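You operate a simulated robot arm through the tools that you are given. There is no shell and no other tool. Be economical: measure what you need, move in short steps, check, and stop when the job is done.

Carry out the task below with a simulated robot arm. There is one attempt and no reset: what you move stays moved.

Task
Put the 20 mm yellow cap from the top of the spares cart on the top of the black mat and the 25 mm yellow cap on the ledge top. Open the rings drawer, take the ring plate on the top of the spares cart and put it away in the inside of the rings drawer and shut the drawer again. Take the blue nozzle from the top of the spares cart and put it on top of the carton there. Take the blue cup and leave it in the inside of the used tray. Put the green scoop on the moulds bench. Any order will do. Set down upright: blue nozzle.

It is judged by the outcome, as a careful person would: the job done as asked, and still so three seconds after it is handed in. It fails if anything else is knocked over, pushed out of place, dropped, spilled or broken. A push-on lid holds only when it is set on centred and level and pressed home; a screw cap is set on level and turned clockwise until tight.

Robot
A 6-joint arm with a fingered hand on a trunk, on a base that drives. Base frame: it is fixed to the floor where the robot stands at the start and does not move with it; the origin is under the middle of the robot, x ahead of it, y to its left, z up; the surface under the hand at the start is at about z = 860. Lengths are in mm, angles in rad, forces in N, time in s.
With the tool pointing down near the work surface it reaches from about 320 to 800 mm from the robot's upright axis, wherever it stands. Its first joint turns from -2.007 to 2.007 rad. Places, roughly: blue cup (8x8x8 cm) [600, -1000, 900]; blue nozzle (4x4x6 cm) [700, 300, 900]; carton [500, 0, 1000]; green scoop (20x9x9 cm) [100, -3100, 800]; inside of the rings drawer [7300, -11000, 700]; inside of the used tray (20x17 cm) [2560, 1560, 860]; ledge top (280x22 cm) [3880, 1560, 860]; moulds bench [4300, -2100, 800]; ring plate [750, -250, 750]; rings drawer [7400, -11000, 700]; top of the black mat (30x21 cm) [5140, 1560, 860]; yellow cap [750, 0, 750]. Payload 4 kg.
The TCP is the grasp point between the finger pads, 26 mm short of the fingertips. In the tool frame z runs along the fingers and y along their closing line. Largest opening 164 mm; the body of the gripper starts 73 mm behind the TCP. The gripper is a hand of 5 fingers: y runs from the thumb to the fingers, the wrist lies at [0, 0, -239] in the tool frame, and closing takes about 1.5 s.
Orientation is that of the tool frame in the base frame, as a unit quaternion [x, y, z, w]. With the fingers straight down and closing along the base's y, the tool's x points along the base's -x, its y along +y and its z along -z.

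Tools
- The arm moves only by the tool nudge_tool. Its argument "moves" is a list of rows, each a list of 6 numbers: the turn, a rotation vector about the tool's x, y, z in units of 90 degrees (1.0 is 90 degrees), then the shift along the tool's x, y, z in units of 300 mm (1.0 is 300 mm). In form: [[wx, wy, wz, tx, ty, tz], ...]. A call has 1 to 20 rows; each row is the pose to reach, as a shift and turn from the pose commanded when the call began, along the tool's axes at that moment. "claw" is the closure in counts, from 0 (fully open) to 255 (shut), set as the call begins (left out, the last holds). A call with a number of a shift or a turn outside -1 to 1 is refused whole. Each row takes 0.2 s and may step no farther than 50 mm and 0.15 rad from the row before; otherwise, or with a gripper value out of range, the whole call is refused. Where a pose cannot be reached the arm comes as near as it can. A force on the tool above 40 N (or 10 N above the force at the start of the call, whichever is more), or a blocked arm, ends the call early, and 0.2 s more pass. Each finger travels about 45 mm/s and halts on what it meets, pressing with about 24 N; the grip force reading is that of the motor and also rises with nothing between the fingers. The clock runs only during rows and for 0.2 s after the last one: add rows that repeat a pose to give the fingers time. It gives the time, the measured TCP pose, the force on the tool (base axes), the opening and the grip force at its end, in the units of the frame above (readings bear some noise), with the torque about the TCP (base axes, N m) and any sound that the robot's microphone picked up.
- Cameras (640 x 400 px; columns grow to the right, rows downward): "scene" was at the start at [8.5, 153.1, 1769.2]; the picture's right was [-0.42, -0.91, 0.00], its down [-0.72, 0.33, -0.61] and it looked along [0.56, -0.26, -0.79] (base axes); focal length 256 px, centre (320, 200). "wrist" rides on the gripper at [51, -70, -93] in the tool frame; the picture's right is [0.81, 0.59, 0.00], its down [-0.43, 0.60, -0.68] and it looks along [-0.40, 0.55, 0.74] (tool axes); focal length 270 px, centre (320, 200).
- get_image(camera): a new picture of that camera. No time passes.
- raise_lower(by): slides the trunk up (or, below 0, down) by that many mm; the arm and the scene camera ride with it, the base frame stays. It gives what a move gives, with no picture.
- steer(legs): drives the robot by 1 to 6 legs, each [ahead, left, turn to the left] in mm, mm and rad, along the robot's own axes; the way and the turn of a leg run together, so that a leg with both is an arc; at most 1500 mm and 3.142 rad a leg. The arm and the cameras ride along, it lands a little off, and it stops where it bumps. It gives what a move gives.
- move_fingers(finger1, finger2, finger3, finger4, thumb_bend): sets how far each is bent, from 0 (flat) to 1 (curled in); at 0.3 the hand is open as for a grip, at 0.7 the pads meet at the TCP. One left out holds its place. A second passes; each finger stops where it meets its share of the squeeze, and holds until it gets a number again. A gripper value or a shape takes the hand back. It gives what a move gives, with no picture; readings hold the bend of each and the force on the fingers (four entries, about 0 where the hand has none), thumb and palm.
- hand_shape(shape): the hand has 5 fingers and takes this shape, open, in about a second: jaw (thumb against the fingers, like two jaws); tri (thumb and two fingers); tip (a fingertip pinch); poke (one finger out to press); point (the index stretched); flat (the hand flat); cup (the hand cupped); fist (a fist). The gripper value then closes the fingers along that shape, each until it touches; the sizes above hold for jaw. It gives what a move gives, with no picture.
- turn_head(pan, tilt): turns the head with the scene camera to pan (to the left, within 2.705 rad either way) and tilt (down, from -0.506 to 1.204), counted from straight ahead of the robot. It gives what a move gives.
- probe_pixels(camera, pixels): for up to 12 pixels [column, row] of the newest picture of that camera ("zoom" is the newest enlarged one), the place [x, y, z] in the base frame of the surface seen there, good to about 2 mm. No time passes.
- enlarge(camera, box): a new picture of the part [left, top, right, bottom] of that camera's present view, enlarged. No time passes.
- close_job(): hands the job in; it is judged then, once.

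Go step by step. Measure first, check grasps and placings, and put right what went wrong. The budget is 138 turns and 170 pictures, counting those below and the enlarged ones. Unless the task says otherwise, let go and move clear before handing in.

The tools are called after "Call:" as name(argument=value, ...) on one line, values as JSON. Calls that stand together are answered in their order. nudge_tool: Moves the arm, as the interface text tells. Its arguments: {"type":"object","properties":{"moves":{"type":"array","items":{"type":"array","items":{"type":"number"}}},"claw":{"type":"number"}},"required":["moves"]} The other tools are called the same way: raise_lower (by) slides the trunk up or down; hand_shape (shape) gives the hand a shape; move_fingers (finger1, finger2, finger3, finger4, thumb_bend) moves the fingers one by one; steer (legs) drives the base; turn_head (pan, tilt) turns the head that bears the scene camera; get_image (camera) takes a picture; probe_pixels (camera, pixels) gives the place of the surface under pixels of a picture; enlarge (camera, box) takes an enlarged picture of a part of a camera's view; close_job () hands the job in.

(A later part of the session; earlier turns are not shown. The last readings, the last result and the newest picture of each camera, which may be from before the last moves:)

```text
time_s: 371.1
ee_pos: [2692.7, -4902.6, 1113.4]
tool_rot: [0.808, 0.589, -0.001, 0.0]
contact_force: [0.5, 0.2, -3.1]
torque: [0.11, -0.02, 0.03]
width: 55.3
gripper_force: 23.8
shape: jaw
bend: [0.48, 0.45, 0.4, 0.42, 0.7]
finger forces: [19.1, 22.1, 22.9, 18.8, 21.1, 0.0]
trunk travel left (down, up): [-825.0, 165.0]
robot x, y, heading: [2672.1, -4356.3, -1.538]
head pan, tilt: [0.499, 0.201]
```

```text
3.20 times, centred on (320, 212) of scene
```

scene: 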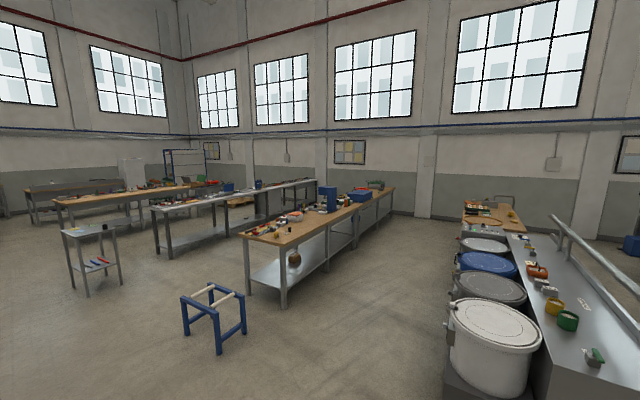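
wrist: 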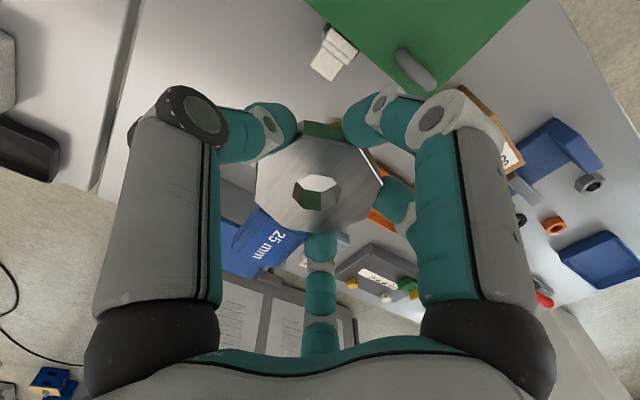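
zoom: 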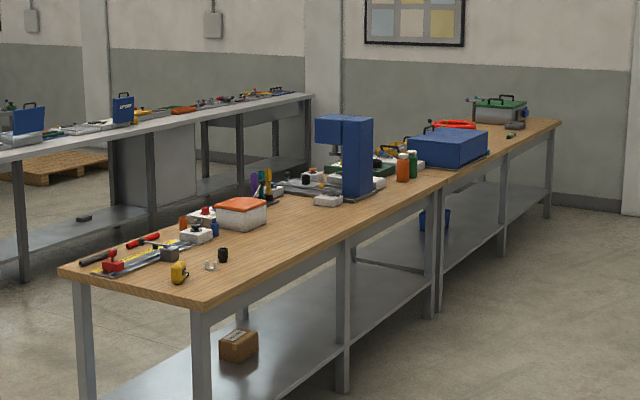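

The rings drawer seems to be under the metal bench (x≈7140 face, y≈-11000), reachable from the aisle between the benches. I'll move along to x≈6000 and look down that aisle.

Call:
steer(legs=[[0, 0, -0.033], [0, 1500, 0], [0, 1500, 0], [0, 300, 0]])

Call:
turn_head(pan=0.1, tilt=0.25)

Call:
get_image(camera="scene")

```text
time_s: 387.4
ee_pos: [5939.3, -4895.1, 1112.0]
tool_rot: [0.821, 0.571, -0.001, -0.001]
contact_force: [0.6, -0.1, -2.8]
torque: [0.12, 0.02, 0.0]
width: 55.2
gripper_force: 23.8
shape: jaw
bend: [0.48, 0.45, 0.4, 0.42, 0.7]
finger forces: [19.2, 22.1, 23.0, 19.1, 21.0, 0.1]
trunk travel left (down, up): [-825.0, 165.0]
robot x, y, heading: [5945.2, -4344.8, -1.579]
head pan, tilt: [0.499, 0.201]
```

```text
time_s: 388.3
ee_pos: [5939.5, -4894.6, 1112.5]
tool_rot: [0.821, 0.571, 0.0, -0.001]
contact_force: [-0.5, -0.2, -3.2]
torque: [0.11, 0.03, 0.01]
width: 55.1
gripper_force: 23.7
shape: jaw
bend: [0.48, 0.45, 0.4, 0.42, 0.7]
finger forces: [19.2, 22.2, 23.0, 19.1, 21.1, 0.1]
trunk travel left (down, up): [-825.0, 165.0]
robot x, y, heading: [5941.5, -4343.0, -1.576]
head pan, tilt: [0.099, 0.25]
```

```text
77 pictures are left
```

scene: 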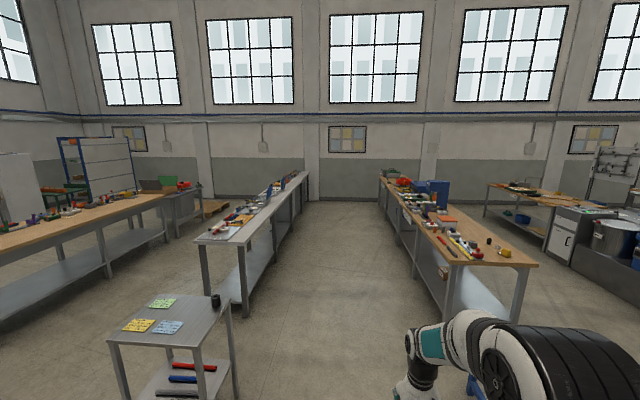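

Call:
probe_pixels(camera="scene", pixels=[[230, 300], [237, 390], [200, 270], [245, 315], [252, 240], [300, 178], [455, 320], [415, 250], [440, 270], [300, 215], [470, 385], [285, 200]])

Call:
enlarge(camera="scene", box=[190, 160, 350, 280])

```text
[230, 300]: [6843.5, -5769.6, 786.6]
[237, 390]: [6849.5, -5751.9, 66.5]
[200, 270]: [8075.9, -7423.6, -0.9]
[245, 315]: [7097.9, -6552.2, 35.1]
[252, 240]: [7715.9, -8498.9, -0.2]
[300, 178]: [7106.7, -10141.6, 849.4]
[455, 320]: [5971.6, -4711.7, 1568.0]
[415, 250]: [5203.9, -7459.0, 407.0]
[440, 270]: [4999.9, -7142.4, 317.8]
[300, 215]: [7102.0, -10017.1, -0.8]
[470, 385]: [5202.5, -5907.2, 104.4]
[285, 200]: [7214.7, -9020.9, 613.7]
```

```text
3.33 times, centred on (270, 220) of scene
```

zoom: 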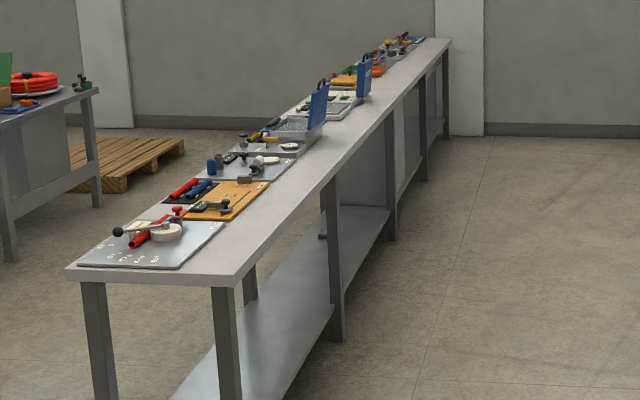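

The aisle at x≈6000–6100 is clear. Driving down it.

Call:
steer(legs=[[1500, 120, 0.005], [1500, 0, 0], [1500, 0, 0], [1400, 0, 0]])

Call:
turn_head(pan=0.9, tilt=0.5)

Call:
get_image(camera="scene")

```text
refused: leg 1 is longer than a leg can be; nothing moved
```

```text
time_s: 389.4
ee_pos: [5938.8, -4895.1, 1112.7]
tool_rot: [0.821, 0.571, 0.0, 0.0]
contact_force: [0.3, 0.1, -3.8]
torque: [0.1, -0.02, 0.0]
width: 55.1
gripper_force: 23.5
shape: jaw
bend: [0.48, 0.45, 0.4, 0.42, 0.7]
finger forces: [19.3, 22.1, 22.9, 19.1, 21.1, 0.0]
trunk travel left (down, up): [-825.0, 165.0]
robot x, y, heading: [5943.8, -4345.5, -1.584]
head pan, tilt: [0.901, 0.499]
```

```text
75 pictures are left
```

scene: 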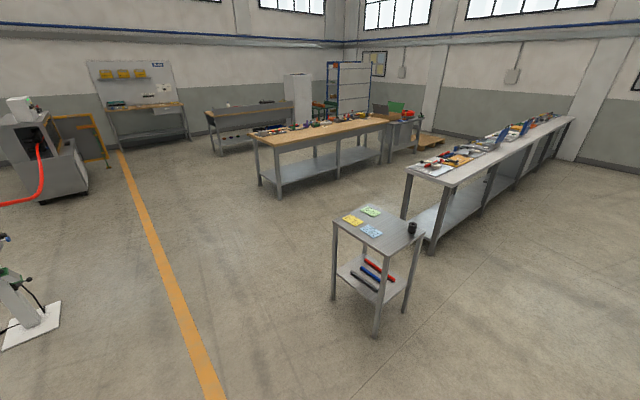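

Call:
steer(legs=[[1400, 120, 0.008], [1500, 0, 0], [1500, 0, 0], [1500, 0, 0]])

Call:
turn_head(pan=0.9, tilt=0.5)

Call:
get_image(camera="scene")

```text
time_s: 417.5
ee_pos: [6011.0, -10788.5, 1112.3]
tool_rot: [0.828, 0.561, 0.001, -0.002]
contact_force: [0.1, 0.5, -4.2]
torque: [0.09, -0.04, 0.0]
width: 55.1
gripper_force: 24.1
shape: jaw
bend: [0.48, 0.45, 0.4, 0.42, 0.7]
finger forces: [19.2, 22.1, 23.1, 19.1, 21.0, 0.1]
trunk travel left (down, up): [-825.0, 165.0]
robot x, y, heading: [6025.5, -10234.4, -1.604]
head pan, tilt: [0.901, 0.499]
```

```text
time_s: 418.1
ee_pos: [6011.6, -10788.2, 1111.1]
tool_rot: [0.828, 0.56, 0.0, -0.001]
contact_force: [-0.2, -0.2, -3.9]
torque: [0.09, 0.01, 0.03]
width: 55.5
gripper_force: 24.4
shape: jaw
bend: [0.48, 0.45, 0.4, 0.42, 0.7]
finger forces: [19.2, 22.1, 23.2, 19.1, 21.0, 0.0]
trunk travel left (down, up): [-825.0, 165.0]
robot x, y, heading: [6025.8, -10239.9, -1.602]
head pan, tilt: [0.901, 0.499]
```

```text
74 pictures are left
```

scene: 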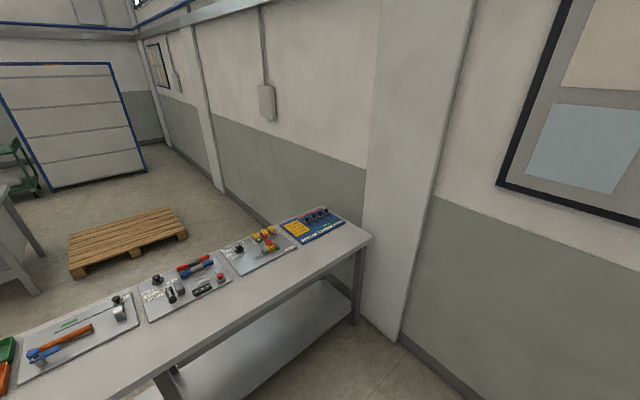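

Call:
probe_pixels(camera="scene", pixels=[[370, 238], [330, 212], [180, 360], [360, 300], [300, 260]])

Call:
turn_head(pan=1.3, tilt=0.75)

Call:
get_image(camera="scene")

```text
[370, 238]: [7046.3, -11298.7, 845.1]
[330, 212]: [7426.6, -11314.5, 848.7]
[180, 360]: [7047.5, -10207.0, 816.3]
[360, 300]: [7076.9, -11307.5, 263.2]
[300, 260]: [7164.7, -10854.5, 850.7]
```

```text
time_s: 419.0
ee_pos: [6011.7, -10788.4, 1112.8]
tool_rot: [0.828, 0.56, 0.0, -0.002]
contact_force: [-0.1, 0.6, -2.6]
torque: [0.09, -0.03, 0.0]
width: 55.4
gripper_force: 24.2
shape: jaw
bend: [0.48, 0.45, 0.4, 0.42, 0.7]
finger forces: [19.2, 22.1, 23.3, 19.1, 21.0, 0.1]
trunk travel left (down, up): [-825.0, 165.0]
robot x, y, heading: [6021.8, -10242.2, -1.608]
head pan, tilt: [1.3, 0.75]
```

```text
73 pictures are left
```

scene: 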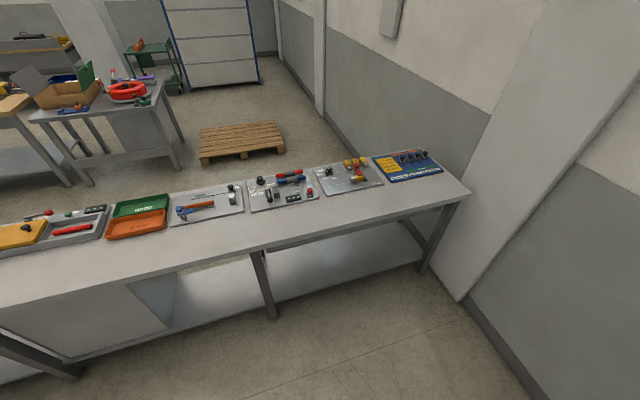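

No drawers on this face. I'll lower the trunk to look beneath the bench top towards (7400,-11000).

Call:
raise_lower(by=-700)

Call:
turn_head(pan=1.1, tilt=0.15)

Call:
get_image(camera="scene")

```text
refused: -700 is not a number from -400 to 400
```

```text
time_s: 420.0
ee_pos: [6011.6, -10789.5, 1112.9]
tool_rot: [0.828, 0.56, 0.0, -0.001]
contact_force: [-0.8, -0.1, -3.9]
torque: [0.15, -0.01, 0.02]
width: 55.2
gripper_force: 24.6
shape: jaw
bend: [0.48, 0.45, 0.4, 0.42, 0.7]
finger forces: [19.3, 22.1, 23.3, 19.1, 21.1, 0.0]
trunk travel left (down, up): [-825.0, 165.0]
robot x, y, heading: [6026.5, -10241.5, -1.604]
head pan, tilt: [1.1, 0.15]
```

```text
72 pictures are left
```

scene: 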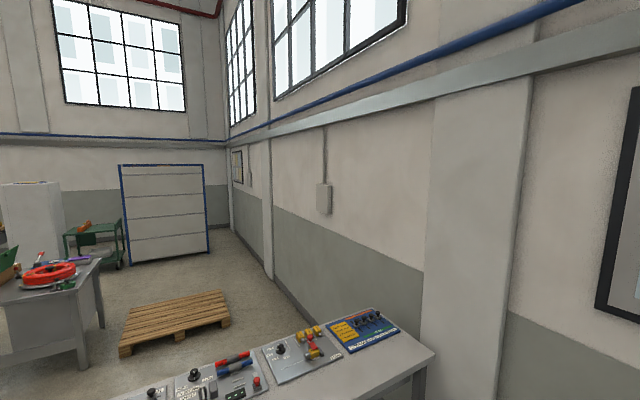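

Call:
raise_lower(by=-400)

Call:
raise_lower(by=-350)

Call:
turn_head(pan=1.2, tilt=0.25)

Call:
get_image(camera="scene")

```text
time_s: 423.8
ee_pos: [6011.6, -10789.0, 713.1]
tool_rot: [0.828, 0.561, -0.001, -0.001]
contact_force: [-0.3, -0.3, -3.6]
torque: [0.07, -0.03, 0.0]
width: 55.6
gripper_force: 23.8
shape: jaw
bend: [0.48, 0.45, 0.4, 0.42, 0.7]
finger forces: [19.2, 22.0, 23.2, 19.1, 21.0, 0.1]
trunk travel left (down, up): [-425.0, 565.0]
robot x, y, heading: [6028.2, -10235.7, -1.6]
head pan, tilt: [1.1, 0.15]
```

```text
time_s: 427.2
ee_pos: [6010.4, -10788.4, 362.2]
tool_rot: [0.829, 0.56, 0.001, -0.002]
contact_force: [0.2, -0.1, -3.4]
torque: [0.09, -0.03, -0.03]
width: 55.4
gripper_force: 24.0
shape: jaw
bend: [0.48, 0.45, 0.4, 0.42, 0.7]
finger forces: [19.2, 22.1, 23.2, 19.3, 21.0, 0.0]
trunk travel left (down, up): [-75.0, 915.0]
robot x, y, heading: [6026.8, -10239.2, -1.605]
head pan, tilt: [1.1, 0.15]
```

```text
time_s: 427.9
ee_pos: [6010.9, -10788.0, 362.4]
tool_rot: [0.828, 0.561, 0.001, -0.001]
contact_force: [0.1, 0.3, -2.8]
torque: [0.1, 0.03, 0.02]
width: 55.2
gripper_force: 23.9
shape: jaw
bend: [0.48, 0.45, 0.4, 0.42, 0.7]
finger forces: [19.2, 22.1, 23.2, 19.1, 20.9, 0.0]
trunk travel left (down, up): [-75.0, 915.0]
robot x, y, heading: [6029.1, -10239.0, -1.609]
head pan, tilt: [1.201, 0.25]
```

```text
71 pictures are left
```

scene: 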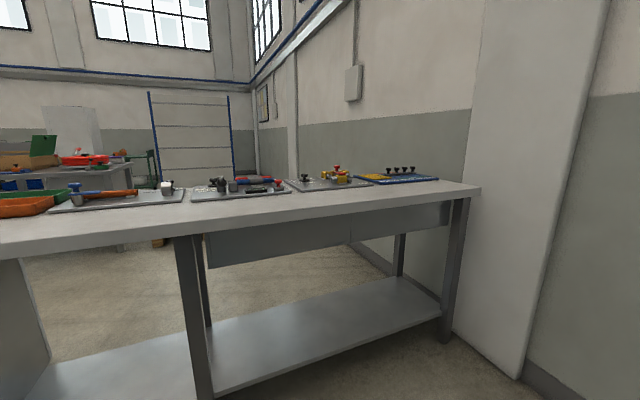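

Two drawer boxes hang under the top on the far (+x) side. I'll raise the trunk, probe the pallet clearance there, and go around.

Call:
raise_lower(by=400)

Call:
raise_lower(by=350)

Call:
turn_head(pan=1.4, tilt=0.45)

Call:
get_image(camera="scene")

```text
time_s: 431.7
ee_pos: [6010.7, -10788.8, 762.5]
tool_rot: [0.828, 0.56, 0.0, -0.002]
contact_force: [0.7, -0.5, -3.1]
torque: [0.13, -0.02, -0.03]
width: 55.4
gripper_force: 24.1
shape: jaw
bend: [0.48, 0.45, 0.4, 0.42, 0.7]
finger forces: [19.1, 22.0, 23.2, 19.1, 20.9, 0.0]
trunk travel left (down, up): [-475.0, 515.0]
robot x, y, heading: [6026.5, -10240.3, -1.6]
head pan, tilt: [1.201, 0.25]
```

```text
time_s: 435.1
ee_pos: [6011.6, -10788.0, 1113.1]
tool_rot: [0.828, 0.56, 0.0, -0.002]
contact_force: [-0.6, 0.4, -4.1]
torque: [0.12, 0.04, -0.02]
width: 55.2
gripper_force: 24.0
shape: jaw
bend: [0.48, 0.45, 0.4, 0.42, 0.7]
finger forces: [19.1, 22.1, 23.3, 19.1, 21.1, 0.0]
trunk travel left (down, up): [-825.0, 165.0]
robot x, y, heading: [6027.3, -10237.0, -1.61]
head pan, tilt: [1.201, 0.25]
```

```text
time_s: 435.9
ee_pos: [6010.3, -10787.6, 1111.3]
tool_rot: [0.828, 0.561, 0.0, -0.001]
contact_force: [0.1, 0.3, -2.6]
torque: [0.09, -0.02, 0.04]
width: 55.3
gripper_force: 24.2
shape: jaw
bend: [0.48, 0.45, 0.4, 0.42, 0.7]
finger forces: [19.1, 22.1, 23.2, 19.1, 20.9, 0.1]
trunk travel left (down, up): [-825.0, 165.0]
robot x, y, heading: [6027.4, -10238.4, -1.606]
head pan, tilt: [1.4, 0.45]
```

```text
70 pictures are left
```

scene: 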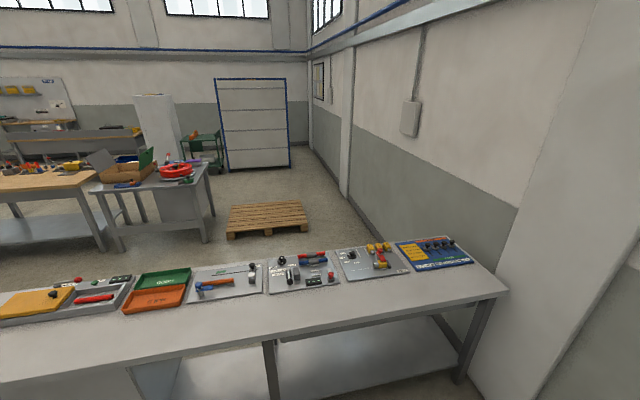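

Call:
probe_pixels(camera="scene", pixels=[[228, 238], [305, 225], [308, 222], [212, 215], [125, 245], [105, 250], [475, 262], [100, 190], [210, 165], [350, 215]])

```text
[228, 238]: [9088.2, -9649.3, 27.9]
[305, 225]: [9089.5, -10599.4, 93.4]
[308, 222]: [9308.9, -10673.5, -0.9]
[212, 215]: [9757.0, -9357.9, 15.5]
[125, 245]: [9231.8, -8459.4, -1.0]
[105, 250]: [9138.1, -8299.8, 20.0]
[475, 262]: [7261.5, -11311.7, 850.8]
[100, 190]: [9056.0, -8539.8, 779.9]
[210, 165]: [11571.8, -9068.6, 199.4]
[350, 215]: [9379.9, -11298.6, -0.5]
```

The aisle on the far side (x 7430–9050) is clear. Driving back out and around to x≈8200.

Call:
steer(legs=[[-1500, 0, 0.035], [-1500, 0, 0], [-1500, 0, 0], [-1200, 0, 0], [0, 1500, 0], [0, 650, 0]])

```text
time_s: 473.2
ee_pos: [8317.8, -5201.3, 1111.2]
tool_rot: [0.831, 0.557, 0.0, -0.002]
contact_force: [0.4, -0.3, -3.2]
torque: [0.13, 0.0, -0.03]
width: 55.1
gripper_force: 24.1
shape: jaw
bend: [0.48, 0.45, 0.4, 0.42, 0.7]
finger forces: [19.1, 22.2, 23.5, 19.1, 21.0, 0.0]
trunk travel left (down, up): [-825.0, 165.0]
robot x, y, heading: [8336.2, -4649.6, -1.62]
head pan, tilt: [1.4, 0.45]
```

Call:
steer(legs=[[0, 0, 0.04], [1500, 0, 0], [1500, 0, 0], [1500, 0, 0], [1200, 0, 0]])

Call:
turn_head(pan=-1.0, tilt=0.6)

Call:
get_image(camera="scene")

```text
time_s: 500.8
ee_pos: [8321.6, -10906.9, 1112.9]
tool_rot: [0.823, 0.568, 0.0, -0.001]
contact_force: [0.2, -1.2, -3.7]
torque: [0.1, -0.01, 0.0]
width: 55.2
gripper_force: 23.9
shape: jaw
bend: [0.48, 0.45, 0.4, 0.42, 0.7]
finger forces: [19.1, 22.2, 23.6, 19.1, 21.0, 0.0]
trunk travel left (down, up): [-825.0, 165.0]
robot x, y, heading: [8329.7, -10358.8, -1.587]
head pan, tilt: [1.4, 0.45]
```

```text
time_s: 502.9
ee_pos: [8320.8, -10909.2, 1113.7]
tool_rot: [0.823, 0.568, 0.0, -0.001]
contact_force: [0.0, 0.0, -2.9]
torque: [0.1, 0.01, 0.0]
width: 55.3
gripper_force: 23.7
shape: jaw
bend: [0.48, 0.45, 0.4, 0.42, 0.7]
finger forces: [19.2, 22.2, 23.6, 19.1, 20.9, 0.0]
trunk travel left (down, up): [-825.0, 165.0]
robot x, y, heading: [8325.6, -10359.2, -1.587]
head pan, tilt: [-1.0, 0.6]
```

```text
69 pictures are left
```

scene: 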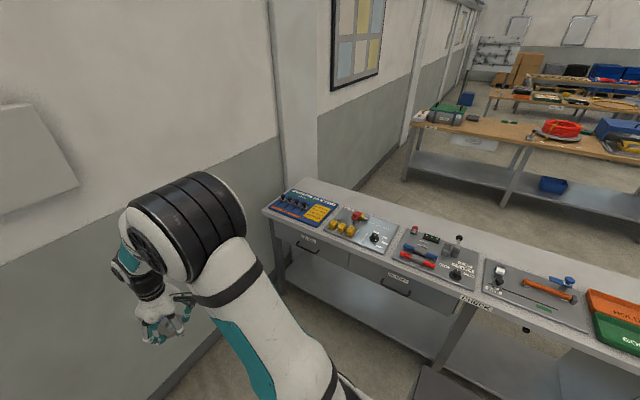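

Call:
enlarge(camera="scene", box=[260, 200, 480, 320])

Call:
probe_pixels(camera="scene", pixels=[[264, 208], [276, 230], [307, 244], [345, 262], [398, 286], [350, 265], [440, 310], [340, 248], [290, 210], [380, 245], [440, 260], [475, 300]])

```text
2.91 times, centred on (370, 260) of scene
```

zoom: 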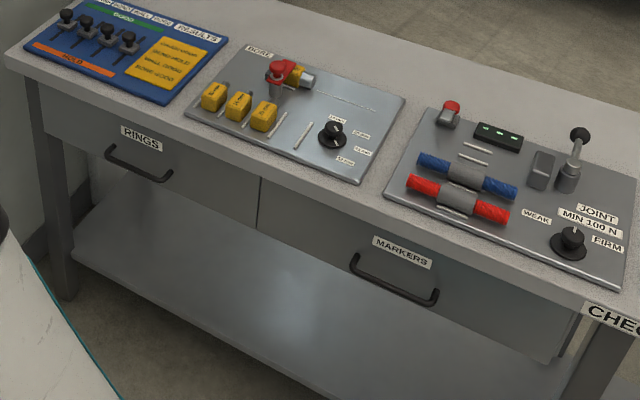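

```text
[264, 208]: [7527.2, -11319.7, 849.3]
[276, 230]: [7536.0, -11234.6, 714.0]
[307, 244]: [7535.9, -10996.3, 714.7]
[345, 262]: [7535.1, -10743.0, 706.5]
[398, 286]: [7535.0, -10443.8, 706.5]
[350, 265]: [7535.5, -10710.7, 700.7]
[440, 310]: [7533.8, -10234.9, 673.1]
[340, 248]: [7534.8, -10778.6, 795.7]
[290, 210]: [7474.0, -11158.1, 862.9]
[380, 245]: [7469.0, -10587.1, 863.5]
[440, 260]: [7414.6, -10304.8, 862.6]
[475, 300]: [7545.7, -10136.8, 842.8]
```

RINGS is the drawer at y≈-11000 with a dark bail handle. I need a temporary spot for the plate: probing the strip behind the boards and the handle.

Call:
probe_pixels(camera="zoom", pixels=[[405, 97], [430, 70], [300, 35], [250, 45], [520, 100], [425, 115], [108, 155], [138, 165], [170, 180], [140, 172], [350, 265], [262, 205]])

Call:
steer(legs=[[0, 0, -1.555], [0, 400, 0]])

Call:
turn_head(pan=0.1, tilt=0.8)

Call:
get_image(camera="scene")

```text
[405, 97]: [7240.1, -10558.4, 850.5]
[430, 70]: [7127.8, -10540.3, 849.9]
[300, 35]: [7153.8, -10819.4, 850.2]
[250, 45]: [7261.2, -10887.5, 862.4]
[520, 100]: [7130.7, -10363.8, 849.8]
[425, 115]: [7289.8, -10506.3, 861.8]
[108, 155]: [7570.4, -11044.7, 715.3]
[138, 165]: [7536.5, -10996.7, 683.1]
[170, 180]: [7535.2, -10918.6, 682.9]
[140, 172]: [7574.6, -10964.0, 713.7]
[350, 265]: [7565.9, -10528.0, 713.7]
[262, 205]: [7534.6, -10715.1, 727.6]
```

```text
time_s: 509.2
ee_pos: [7775.8, -10758.3, 1111.4]
tool_rot: [0.985, -0.174, 0.002, -0.001]
contact_force: [-0.1, -0.3, -3.2]
torque: [0.0, -0.09, 0.0]
width: 54.9
gripper_force: 23.6
shape: jaw
bend: [0.48, 0.45, 0.4, 0.42, 0.7]
finger forces: [18.8, 22.0, 22.9, 19.1, 20.7, 0.0]
trunk travel left (down, up): [-825.0, 165.0]
robot x, y, heading: [8325.2, -10758.4, 3.137]
head pan, tilt: [-1.0, 0.6]
```

```text
time_s: 510.6
ee_pos: [7775.8, -10759.6, 1113.2]
tool_rot: [0.985, -0.173, 0.001, -0.001]
contact_force: [0.3, 0.7, -3.4]
torque: [0.0, -0.11, -0.02]
width: 55.0
gripper_force: 24.3
shape: jaw
bend: [0.48, 0.45, 0.4, 0.42, 0.7]
finger forces: [18.7, 21.8, 22.9, 19.1, 20.8, 0.0]
trunk travel left (down, up): [-825.0, 165.0]
robot x, y, heading: [8331.1, -10754.4, 3.139]
head pan, tilt: [0.099, 0.799]
```

```text
67 pictures are left
```

scene: 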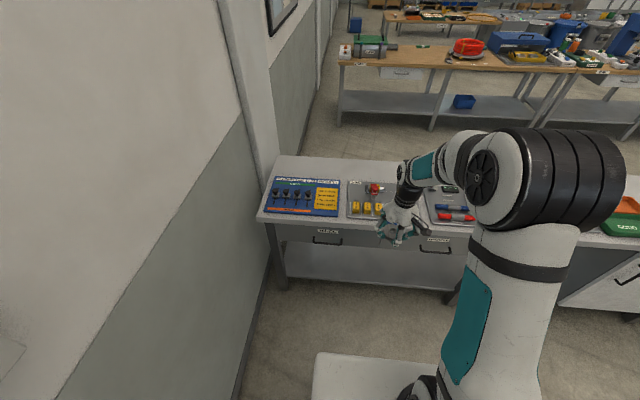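

The strip behind the boards (x 7050–7240, z 850) is free. I'll drive 410 closer and set the plate there temporarily.

Call:
steer(legs=[[410, 0, 0]])

Call:
nudge_tool(moves=[[0, 0, 0, -0.14, 0.003, 0], [0, 0, 0, -0.28, 0.006, 0], [0, 0, 0, -0.42, 0.009, 0], [0, 0, 0, -0.56, 0.011, 0], [0, 0, 0, -0.692, 0.011, 0], [0, 0, 0, -0.692, 0.011, 0.15], [0, 0, 0, -0.692, 0.011, 0.3], [0, 0, 0, -0.692, 0.011, 0.3]])

Call:
get_image(camera="wrist")

Call:
get_image(camera="scene")

```text
time_s: 513.1
ee_pos: [7364.8, -10758.9, 1112.0]
tool_rot: [0.985, -0.173, 0.001, -0.001]
contact_force: [-0.9, -0.1, -4.1]
torque: [-0.01, -0.11, 0.02]
width: 55.2
gripper_force: 24.6
shape: jaw
bend: [0.48, 0.45, 0.4, 0.42, 0.7]
finger forces: [18.8, 21.9, 22.9, 19.0, 20.8, 0.0]
trunk travel left (down, up): [-825.0, 165.0]
robot x, y, heading: [7915.1, -10755.4, 3.14]
head pan, tilt: [0.099, 0.799]
```

```text
time_s: 514.9
ee_pos: [7169.7, -10690.7, 1022.3]
tool_rot: [0.985, -0.173, 0.001, -0.001]
contact_force: [-0.1, 0.2, -3.7]
torque: [0.02, -0.07, 0.02]
width: 54.8
gripper_force: 24.1
shape: jaw
bend: [0.48, 0.45, 0.4, 0.42, 0.7]
finger forces: [18.9, 22.0, 23.0, 19.1, 20.6, 0.0]
trunk travel left (down, up): [-825.0, 165.0]
robot x, y, heading: [7912.7, -10756.3, 3.139]
head pan, tilt: [0.099, 0.799]
```

```text
66 pictures are left
```

wrist: 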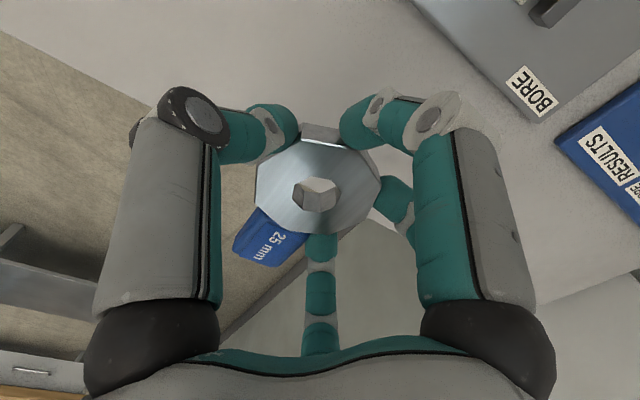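

```text
65 pictures are left
```

scene: 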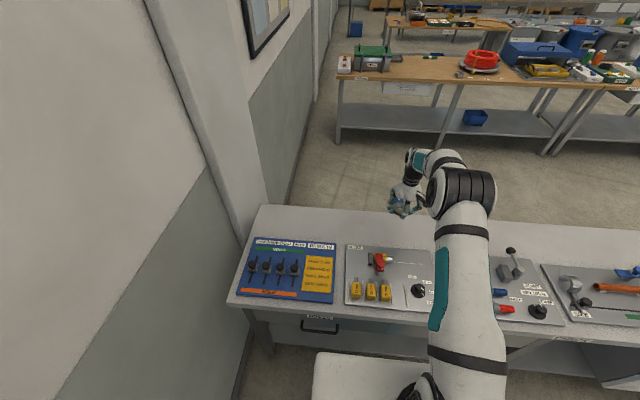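

Call:
nudge_tool(moves=[[0, 0, 0, 0, 0, 0.15], [0, 0, 0, 0, 0, 0.3], [0, 0, 0, 0, 0, 0.4], [0, 0, 0, 0, 0, 0.45], [0, 0, 0, 0, 0, 0.475], [0, 0, 0, 0, 0, 0.475]])

Call:
nudge_tool(moves=[[0, 0, 0, 0, 0, 0.003], [0, 0, 0, 0, 0, 0.003], [0, 0, 0, 0, 0, 0.003], [0, 0, 0, 0, 0, 0.003], [0, 0, 0, 0, 0, 0.003], [0, 0, 0, 0, 0, 0.003], [0, 0, 0, 0, 0, -0.1], [0, 0, 0, 0, 0, -0.25], [0, 0, 0, 0, 0, -0.4], [0, 0, 0, 0, 0, -0.55], [0, 0, 0, 0, 0, -0.7], [0, 0, 0, 0, 0, -0.8]], claw=105)

Call:
get_image(camera="wrist")

```text
time_s: 516.3
ee_pos: [7167.8, -10691.5, 878.1]
tool_rot: [0.985, -0.173, 0.0, -0.001]
contact_force: [-0.8, -0.2, -3.0]
torque: [-0.03, -0.02, -0.01]
width: 54.9
gripper_force: 24.0
shape: jaw
bend: [0.48, 0.45, 0.4, 0.42, 0.7]
finger forces: [18.7, 22.0, 23.1, 19.1, 20.5, 0.0]
trunk travel left (down, up): [-825.0, 165.0]
robot x, y, heading: [7913.0, -10755.2, 3.144]
head pan, tilt: [0.099, 0.799]
```

```text
time_s: 518.9
ee_pos: [7169.4, -10691.8, 1120.8]
tool_rot: [0.985, -0.172, 0.001, 0.0]
contact_force: [-0.5, -0.9, 0.0]
torque: [-0.02, -0.03, 0.0]
width: 96.0
gripper_force: 0.0
shape: jaw
bend: [0.33, 0.33, 0.33, 0.33, 0.7]
finger forces: [0.0, 0.0, 0.0, 0.0, 0.0, 0.0]
trunk travel left (down, up): [-825.0, 165.0]
robot x, y, heading: [7914.3, -10753.5, 3.138]
head pan, tilt: [0.099, 0.799]
```

```text
64 pictures are left
```

wrist: 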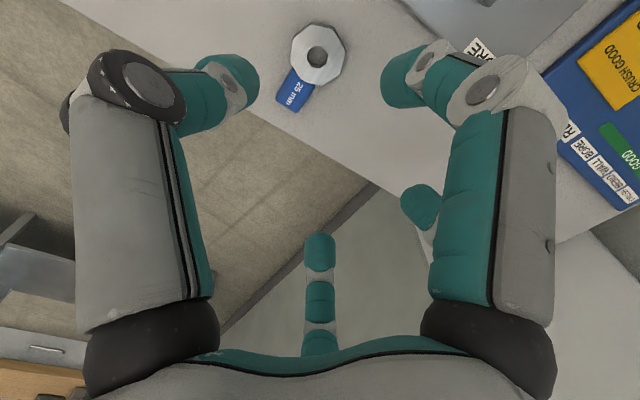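

The plate rests on the bench strip. Now I'll retract, back off to x≈8310, and pitch the hand horizontal to grip the RINGS handle.

Call:
nudge_tool(moves=[[0, 0, 0, 0.14, -0.05, 0], [0, 0, 0, 0.28, -0.1, 0], [0, 0, 0, 0.313, -0.114, 0]])

Call:
steer(legs=[[-400, 0, 0], [0, 150, 0]])

Call:
nudge_tool(moves=[[-0.031, -0.085, 0, 0, 0, 0], [-0.062, -0.171, 0, 0, 0, 0], [-0.094, -0.256, 0, 0, 0, 0], [-0.125, -0.342, 0, 0, 0, 0], [-0.156, -0.427, 0, 0, 0, 0], [-0.187, -0.513, 0, 0, 0, 0], [-0.218, -0.598, 0, 0, 0, 0], [-0.249, -0.684, 0, 0, 0, 0], [-0.281, -0.769, 0, 0, 0, 0], [-0.312, -0.855, 0, 0, 0, 0], [-0.343, -0.94, 0, 0, 0, 0], [-0.343, -0.94, 0, 0, 0, 0]], claw=0)

Call:
turn_head(pan=0.2, tilt=0.75)

Call:
get_image(camera="scene")

```text
time_s: 519.7
ee_pos: [7268.6, -10693.9, 1119.2]
tool_rot: [0.985, -0.173, 0.001, -0.001]
contact_force: [-0.2, 0.1, 0.5]
torque: [0.01, 0.0, 0.0]
width: 95.9
gripper_force: 0.1
shape: jaw
bend: [0.33, 0.33, 0.33, 0.33, 0.7]
finger forces: [0.0, 0.0, 0.1, 0.1, 0.1, 0.0]
trunk travel left (down, up): [-825.0, 165.0]
robot x, y, heading: [7917.3, -10756.7, 3.135]
head pan, tilt: [0.099, 0.799]
```

```text
time_s: 523.2
ee_pos: [7673.3, -10841.8, 1119.6]
tool_rot: [0.985, -0.174, 0.0, -0.001]
contact_force: [0.3, 0.2, 0.0]
torque: [0.02, 0.0, 0.01]
width: 95.9
gripper_force: 0.0
shape: jaw
bend: [0.33, 0.33, 0.33, 0.33, 0.7]
finger forces: [0.0, 0.0, 0.1, 0.0, 0.1, 0.0]
trunk travel left (down, up): [-825.0, 165.0]
robot x, y, heading: [8316.2, -10910.4, 3.138]
head pan, tilt: [0.099, 0.799]
```

```text
time_s: 525.8
ee_pos: [7682.9, -10816.3, 1119.2]
tool_rot: [0.931, -0.182, -0.316, 0.008]
contact_force: [-0.7, -0.9, 0.0]
torque: [0.0, 0.0, 0.02]
width: 163.8
gripper_force: 0.1
shape: jaw
bend: [0.3, 0.3, 0.3, 0.3, 0.3]
finger forces: [0.1, 0.0, 0.0, 0.0, 0.0, 0.1]
out of reach, approached as far as the arm can: row 5, 6, 7, 8, 9, 10, 11, 12
trunk travel left (down, up): [-825.0, 165.0]
robot x, y, heading: [8319.9, -10905.7, 3.138]
head pan, tilt: [0.099, 0.799]
```

```text
time_s: 526.5
ee_pos: [7683.0, -10815.7, 1119.2]
tool_rot: [0.931, -0.183, -0.316, 0.008]
contact_force: [1.0, -0.2, -0.3]
torque: [0.02, 0.03, 0.03]
width: 163.9
gripper_force: 0.1
shape: jaw
bend: [0.3, 0.3, 0.3, 0.3, 0.3]
finger forces: [0.1, 0.1, 0.1, 0.0, 0.1, 0.0]
trunk travel left (down, up): [-825.0, 165.0]
robot x, y, heading: [8316.3, -10907.3, 3.139]
head pan, tilt: [0.201, 0.75]
```

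```text
63 pictures are left
```

scene: 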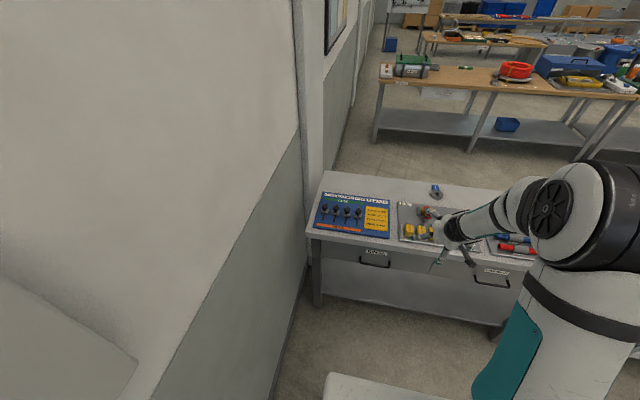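

The pitch stopped at about 37° (out of reach at this extension). I'll try extending forward with the pitched command.

Call:
nudge_tool(moves=[[0, 0, 0, 0, 0, 0.1], [0, 0, 0, 0, 0, 0.2], [0, 0, 0, 0, 0, 0.3], [0, 0, 0, 0, 0, 0.4], [0, 0, 0, 0, 0, 0.5], [0, 0, 0, 0, 0, 0.5]])

```text
time_s: 527.9
ee_pos: [7593.7, -10801.2, 998.6]
tool_rot: [0.931, -0.182, -0.317, 0.009]
contact_force: [0.7, -0.5, 0.6]
torque: [-0.02, 0.01, -0.01]
width: 163.9
gripper_force: 0.1
shape: jaw
bend: [0.3, 0.3, 0.3, 0.3, 0.3]
finger forces: [0.0, 0.0, 0.0, 0.1, 0.1, 0.1]
trunk travel left (down, up): [-825.0, 165.0]
robot x, y, heading: [8319.7, -10907.3, 3.139]
head pan, tilt: [0.201, 0.75]
```

Call:
nudge_tool(moves=[[-0.03, -0.08, 0.008, 0, 0, 0], [-0.06, -0.16, 0.017, 0, 0, 0], [-0.09, -0.24, 0.025, 0, 0, 0], [-0.12, -0.32, 0.034, 0, 0, 0]])

```text
time_s: 528.9
ee_pos: [7595.1, -10800.3, 998.8]
tool_rot: [0.813, -0.173, -0.553, 0.059]
contact_force: [-0.3, -0.4, -0.1]
torque: [0.03, 0.0, 0.02]
width: 163.8
gripper_force: 0.0
shape: jaw
bend: [0.3, 0.3, 0.3, 0.3, 0.3]
finger forces: [0.0, 0.0, 0.0, 0.1, 0.0, 0.1]
trunk travel left (down, up): [-825.0, 165.0]
robot x, y, heading: [8318.1, -10907.3, 3.143]
head pan, tilt: [0.201, 0.75]
```

Extending works: pitch is now 68°. Finishing the pitch to horizontal.

Call:
nudge_tool(moves=[[-0.028, -0.076, 0.008, 0, 0, 0], [-0.057, -0.153, 0.016, 0, 0, 0], [-0.085, -0.229, 0.023, 0, 0, 0], [-0.085, -0.229, 0.023, 0, 0, 0]])

Call:
get_image(camera="wrist")

Call:
get_image(camera="scene")

```text
time_s: 529.9
ee_pos: [7591.1, -10799.6, 999.6]
tool_rot: [-0.694, 0.157, 0.697, -0.091]
contact_force: [0.1, -0.1, 0.8]
torque: [-0.01, 0.02, 0.02]
width: 163.7
gripper_force: 0.1
shape: jaw
bend: [0.3, 0.3, 0.3, 0.3, 0.3]
finger forces: [0.0, 0.0, 0.0, 0.1, 0.0, 0.0]
out of reach, approached as far as the arm can: row 3, 4
trunk travel left (down, up): [-825.0, 165.0]
robot x, y, heading: [8321.7, -10902.4, 3.136]
head pan, tilt: [0.201, 0.75]
```

```text
62 pictures are left
```

wrist: 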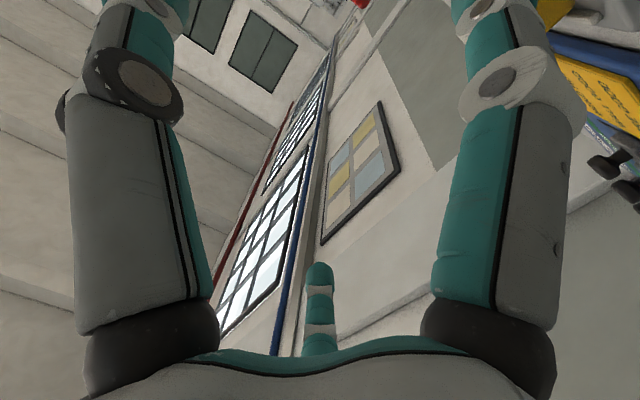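

```text
61 pictures are left
```

scene: 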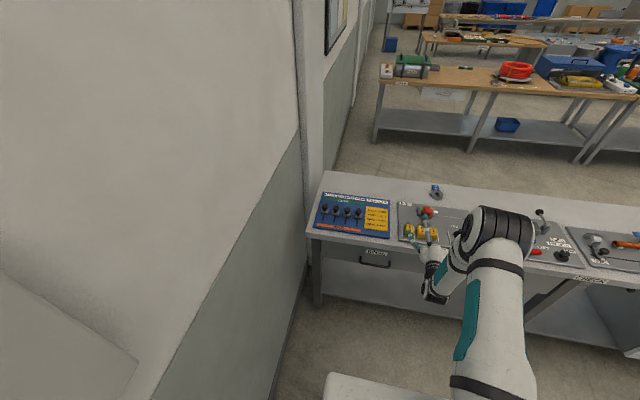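

The hand is horizontal, pointing at -x. I'll locate the handle precisely and back off a bit before lowering.

Call:
enlarge(camera="scene", box=[330, 230, 426, 290])

Call:
probe_pixels(camera="zoom", pixels=[[195, 175], [200, 230], [290, 253], [380, 262], [395, 245], [395, 200], [205, 190], [290, 248], [290, 258], [250, 248], [340, 258], [150, 200]])

Call:
steer(legs=[[-90, 50, 0]])

```text
6.67 times, centred on (378, 260) of scene
```

zoom: 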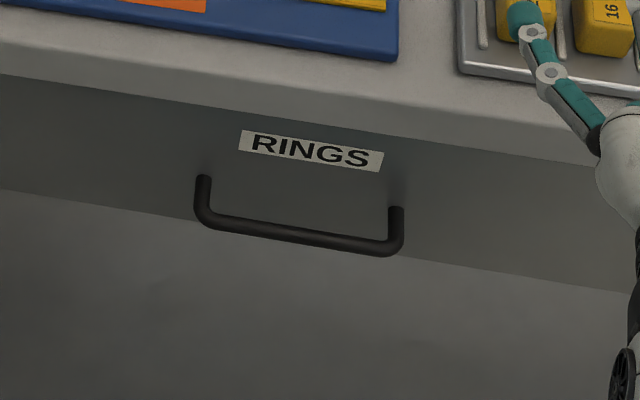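

```text
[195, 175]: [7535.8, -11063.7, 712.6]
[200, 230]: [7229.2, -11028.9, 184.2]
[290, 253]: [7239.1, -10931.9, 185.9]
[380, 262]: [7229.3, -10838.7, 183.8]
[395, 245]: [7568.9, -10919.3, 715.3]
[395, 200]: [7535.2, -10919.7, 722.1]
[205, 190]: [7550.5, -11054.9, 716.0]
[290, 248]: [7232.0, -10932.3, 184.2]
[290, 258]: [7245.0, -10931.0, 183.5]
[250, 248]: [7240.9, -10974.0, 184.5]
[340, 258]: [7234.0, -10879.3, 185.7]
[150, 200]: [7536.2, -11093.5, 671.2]
```

```text
time_s: 531.0
ee_pos: [7679.6, -10850.1, 1000.1]
tool_rot: [-0.694, 0.158, 0.696, -0.09]
contact_force: [-0.2, 0.2, 0.0]
torque: [0.02, -0.05, -0.04]
width: 164.0
gripper_force: 0.1
shape: jaw
bend: [0.3, 0.3, 0.3, 0.3, 0.3]
finger forces: [0.0, 0.1, 0.0, 0.0, 0.0, 0.0]
trunk travel left (down, up): [-825.0, 165.0]
robot x, y, heading: [8404.4, -10959.9, 3.14]
head pan, tilt: [0.201, 0.75]
```

Call:
raise_lower(by=-286)

Call:
nudge_tool(moves=[[0, 0, 0, 0.053, 0.144, 0], [0, 0, 0, 0.106, 0.287, 0], [0, 0, 0, 0.159, 0.43, 0], [0, 0, 0, 0.159, 0.43, 0]])

Call:
get_image(camera="wrist")

Call:
get_image(camera="scene")

```text
time_s: 533.9
ee_pos: [7679.0, -10850.0, 713.9]
tool_rot: [-0.695, 0.158, 0.696, -0.09]
contact_force: [-0.7, 0.4, 0.5]
torque: [0.01, -0.01, -0.01]
width: 163.8
gripper_force: 0.1
shape: jaw
bend: [0.3, 0.3, 0.3, 0.3, 0.3]
finger forces: [0.0, 0.0, 0.1, 0.1, 0.1, 0.0]
trunk travel left (down, up): [-539.0, 451.0]
robot x, y, heading: [8404.7, -10958.1, 3.144]
head pan, tilt: [0.201, 0.75]
```

```text
time_s: 534.9
ee_pos: [7665.8, -10988.6, 714.3]
tool_rot: [-0.694, 0.158, 0.696, -0.09]
contact_force: [-0.4, 0.1, 0.4]
torque: [0.01, -0.01, -0.04]
width: 164.0
gripper_force: 0.0
shape: jaw
bend: [0.3, 0.3, 0.3, 0.3, 0.3]
finger forces: [0.1, 0.0, 0.1, 0.1, 0.0, 0.1]
trunk travel left (down, up): [-539.0, 451.0]
robot x, y, heading: [8407.7, -10953.3, 3.136]
head pan, tilt: [0.201, 0.75]
```

```text
59 pictures are left
```

wrist: 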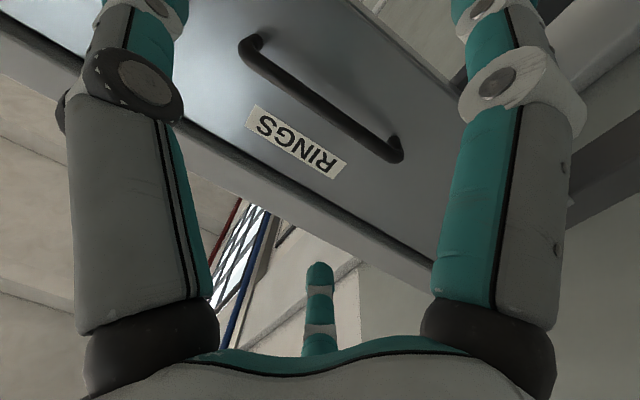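

```text
58 pictures are left
```

scene: 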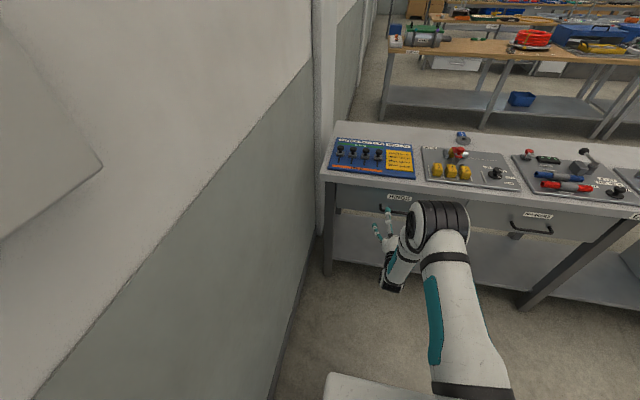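

Call:
probe_pixels(camera="wrist", pixels=[[265, 70], [320, 108], [375, 145], [247, 50], [396, 153], [300, 94], [430, 270], [440, 90]])

```text
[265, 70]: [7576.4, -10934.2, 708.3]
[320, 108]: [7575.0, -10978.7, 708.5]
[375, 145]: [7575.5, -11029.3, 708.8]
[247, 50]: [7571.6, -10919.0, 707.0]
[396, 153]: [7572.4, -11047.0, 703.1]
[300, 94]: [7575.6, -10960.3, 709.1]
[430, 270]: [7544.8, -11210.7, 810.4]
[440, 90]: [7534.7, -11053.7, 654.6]
```

The bar centre is about (7572,-10988,712). Advancing until the TCP is on the bar, then closing.

Call:
nudge_tool(moves=[[0, 0, 0, 0.003, 0.006, 0.1], [0, 0, 0, 0.006, 0.012, 0.2], [0, 0, 0, 0.008, 0.015, 0.27], [0, 0, 0, 0.009, 0.017, 0.31], [0, 0, 0, 0.009, 0.017, 0.31]])

Call:
nudge_tool(moves=[[0, 0, 0, 0, 0, 0], [0, 0, 0, 0, 0, 0], [0, 0, 0, 0, 0, 0], [0, 0, 0, 0, 0, 0], [0, 0, 0, 0, 0, 0], [0, 0, 0, 0, 0, 0], [0, 0, 0, 0, 0, 0], [0, 0, 0, 0, 0, 0], [0, 0, 0, 0, 0, 0], [0, 0, 0, 0, 0, 0], [0, 0, 0, 0, 0, 0]], claw=255)

Call:
get_image(camera="wrist")

```text
time_s: 536.1
ee_pos: [7572.6, -10984.4, 711.2]
tool_rot: [-0.695, 0.158, 0.696, -0.089]
contact_force: [0.4, 0.3, -0.2]
torque: [-0.05, -0.02, 0.02]
width: 164.0
gripper_force: 0.0
shape: jaw
bend: [0.3, 0.3, 0.3, 0.3, 0.3]
finger forces: [0.1, 0.0, 0.1, 0.0, 0.0, 0.1]
trunk travel left (down, up): [-539.0, 451.0]
robot x, y, heading: [8404.8, -10955.3, 3.141]
head pan, tilt: [0.201, 0.75]
```

```text
time_s: 538.5
ee_pos: [7573.5, -10983.0, 710.7]
tool_rot: [-0.695, 0.159, 0.696, -0.089]
contact_force: [-0.5, 3.0, -1.8]
torque: [-0.31, 0.04, -0.01]
width: 24.2
gripper_force: 23.8
shape: jaw
bend: [0.7, 0.84, 0.7, 0.7, 0.65]
finger forces: [1.1, 11.1, 12.7, 37.9, 19.4, 0.0]
trunk travel left (down, up): [-539.0, 451.0]
robot x, y, heading: [8405.6, -10957.6, 3.133]
head pan, tilt: [0.201, 0.75]
```

```text
57 pictures are left
```

wrist: 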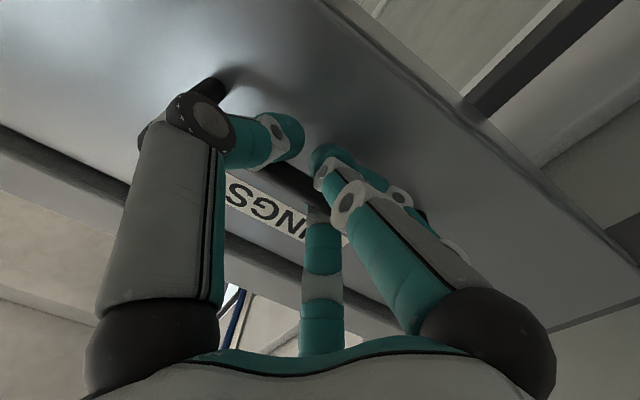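

The bar is gripped. I'll pull by driving back 150 mm.

Call:
steer(legs=[[-150, 0, 0]])

Call:
get_image(camera="scene")

```text
time_s: 539.9
ee_pos: [7719.9, -10983.7, 710.8]
tool_rot: [-0.695, 0.16, 0.696, -0.089]
contact_force: [2.0, 8.4, -3.7]
torque: [-0.34, 0.01, -0.03]
width: 24.3
gripper_force: 23.8
shape: jaw
bend: [0.7, 0.84, 0.7, 0.7, 0.65]
finger forces: [1.0, 11.4, 12.5, 39.3, 20.5, 0.0]
trunk travel left (down, up): [-539.0, 451.0]
robot x, y, heading: [8550.6, -10957.9, 3.142]
head pan, tilt: [0.201, 0.75]
```

```text
56 pictures are left
```

scene: 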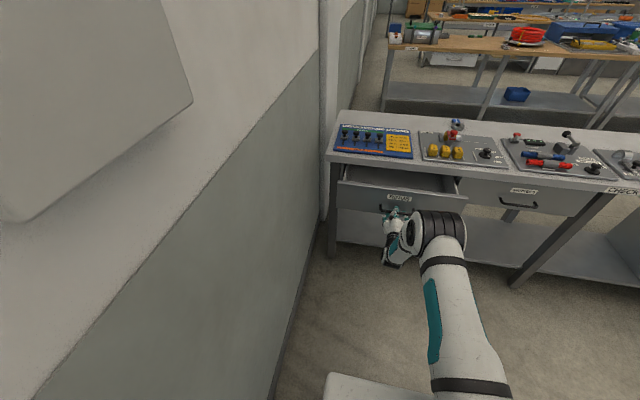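

The drawer is opening. Pull a further 120 mm.

Call:
steer(legs=[[-120, 0, 0]])

Call:
enlarge(camera="scene", box=[310, 130, 490, 250])

```text
time_s: 541.1
ee_pos: [7839.1, -10982.4, 710.6]
tool_rot: [-0.695, 0.16, 0.696, -0.089]
contact_force: [0.7, 7.4, -1.5]
torque: [-0.33, 0.02, -0.03]
width: 24.1
gripper_force: 24.6
shape: jaw
bend: [0.7, 0.84, 0.7, 0.7, 0.65]
finger forces: [1.0, 11.6, 13.7, 40.4, 20.4, 0.0]
trunk travel left (down, up): [-539.0, 451.0]
robot x, y, heading: [8675.0, -10956.6, 3.136]
head pan, tilt: [0.201, 0.75]
```

```text
3.33 times, centred on (400, 190) of scene
```

zoom: 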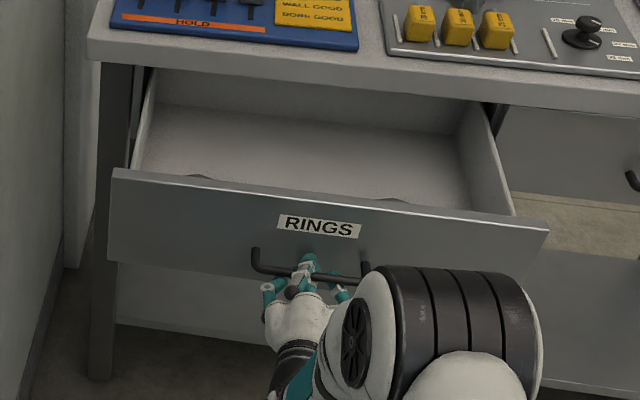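

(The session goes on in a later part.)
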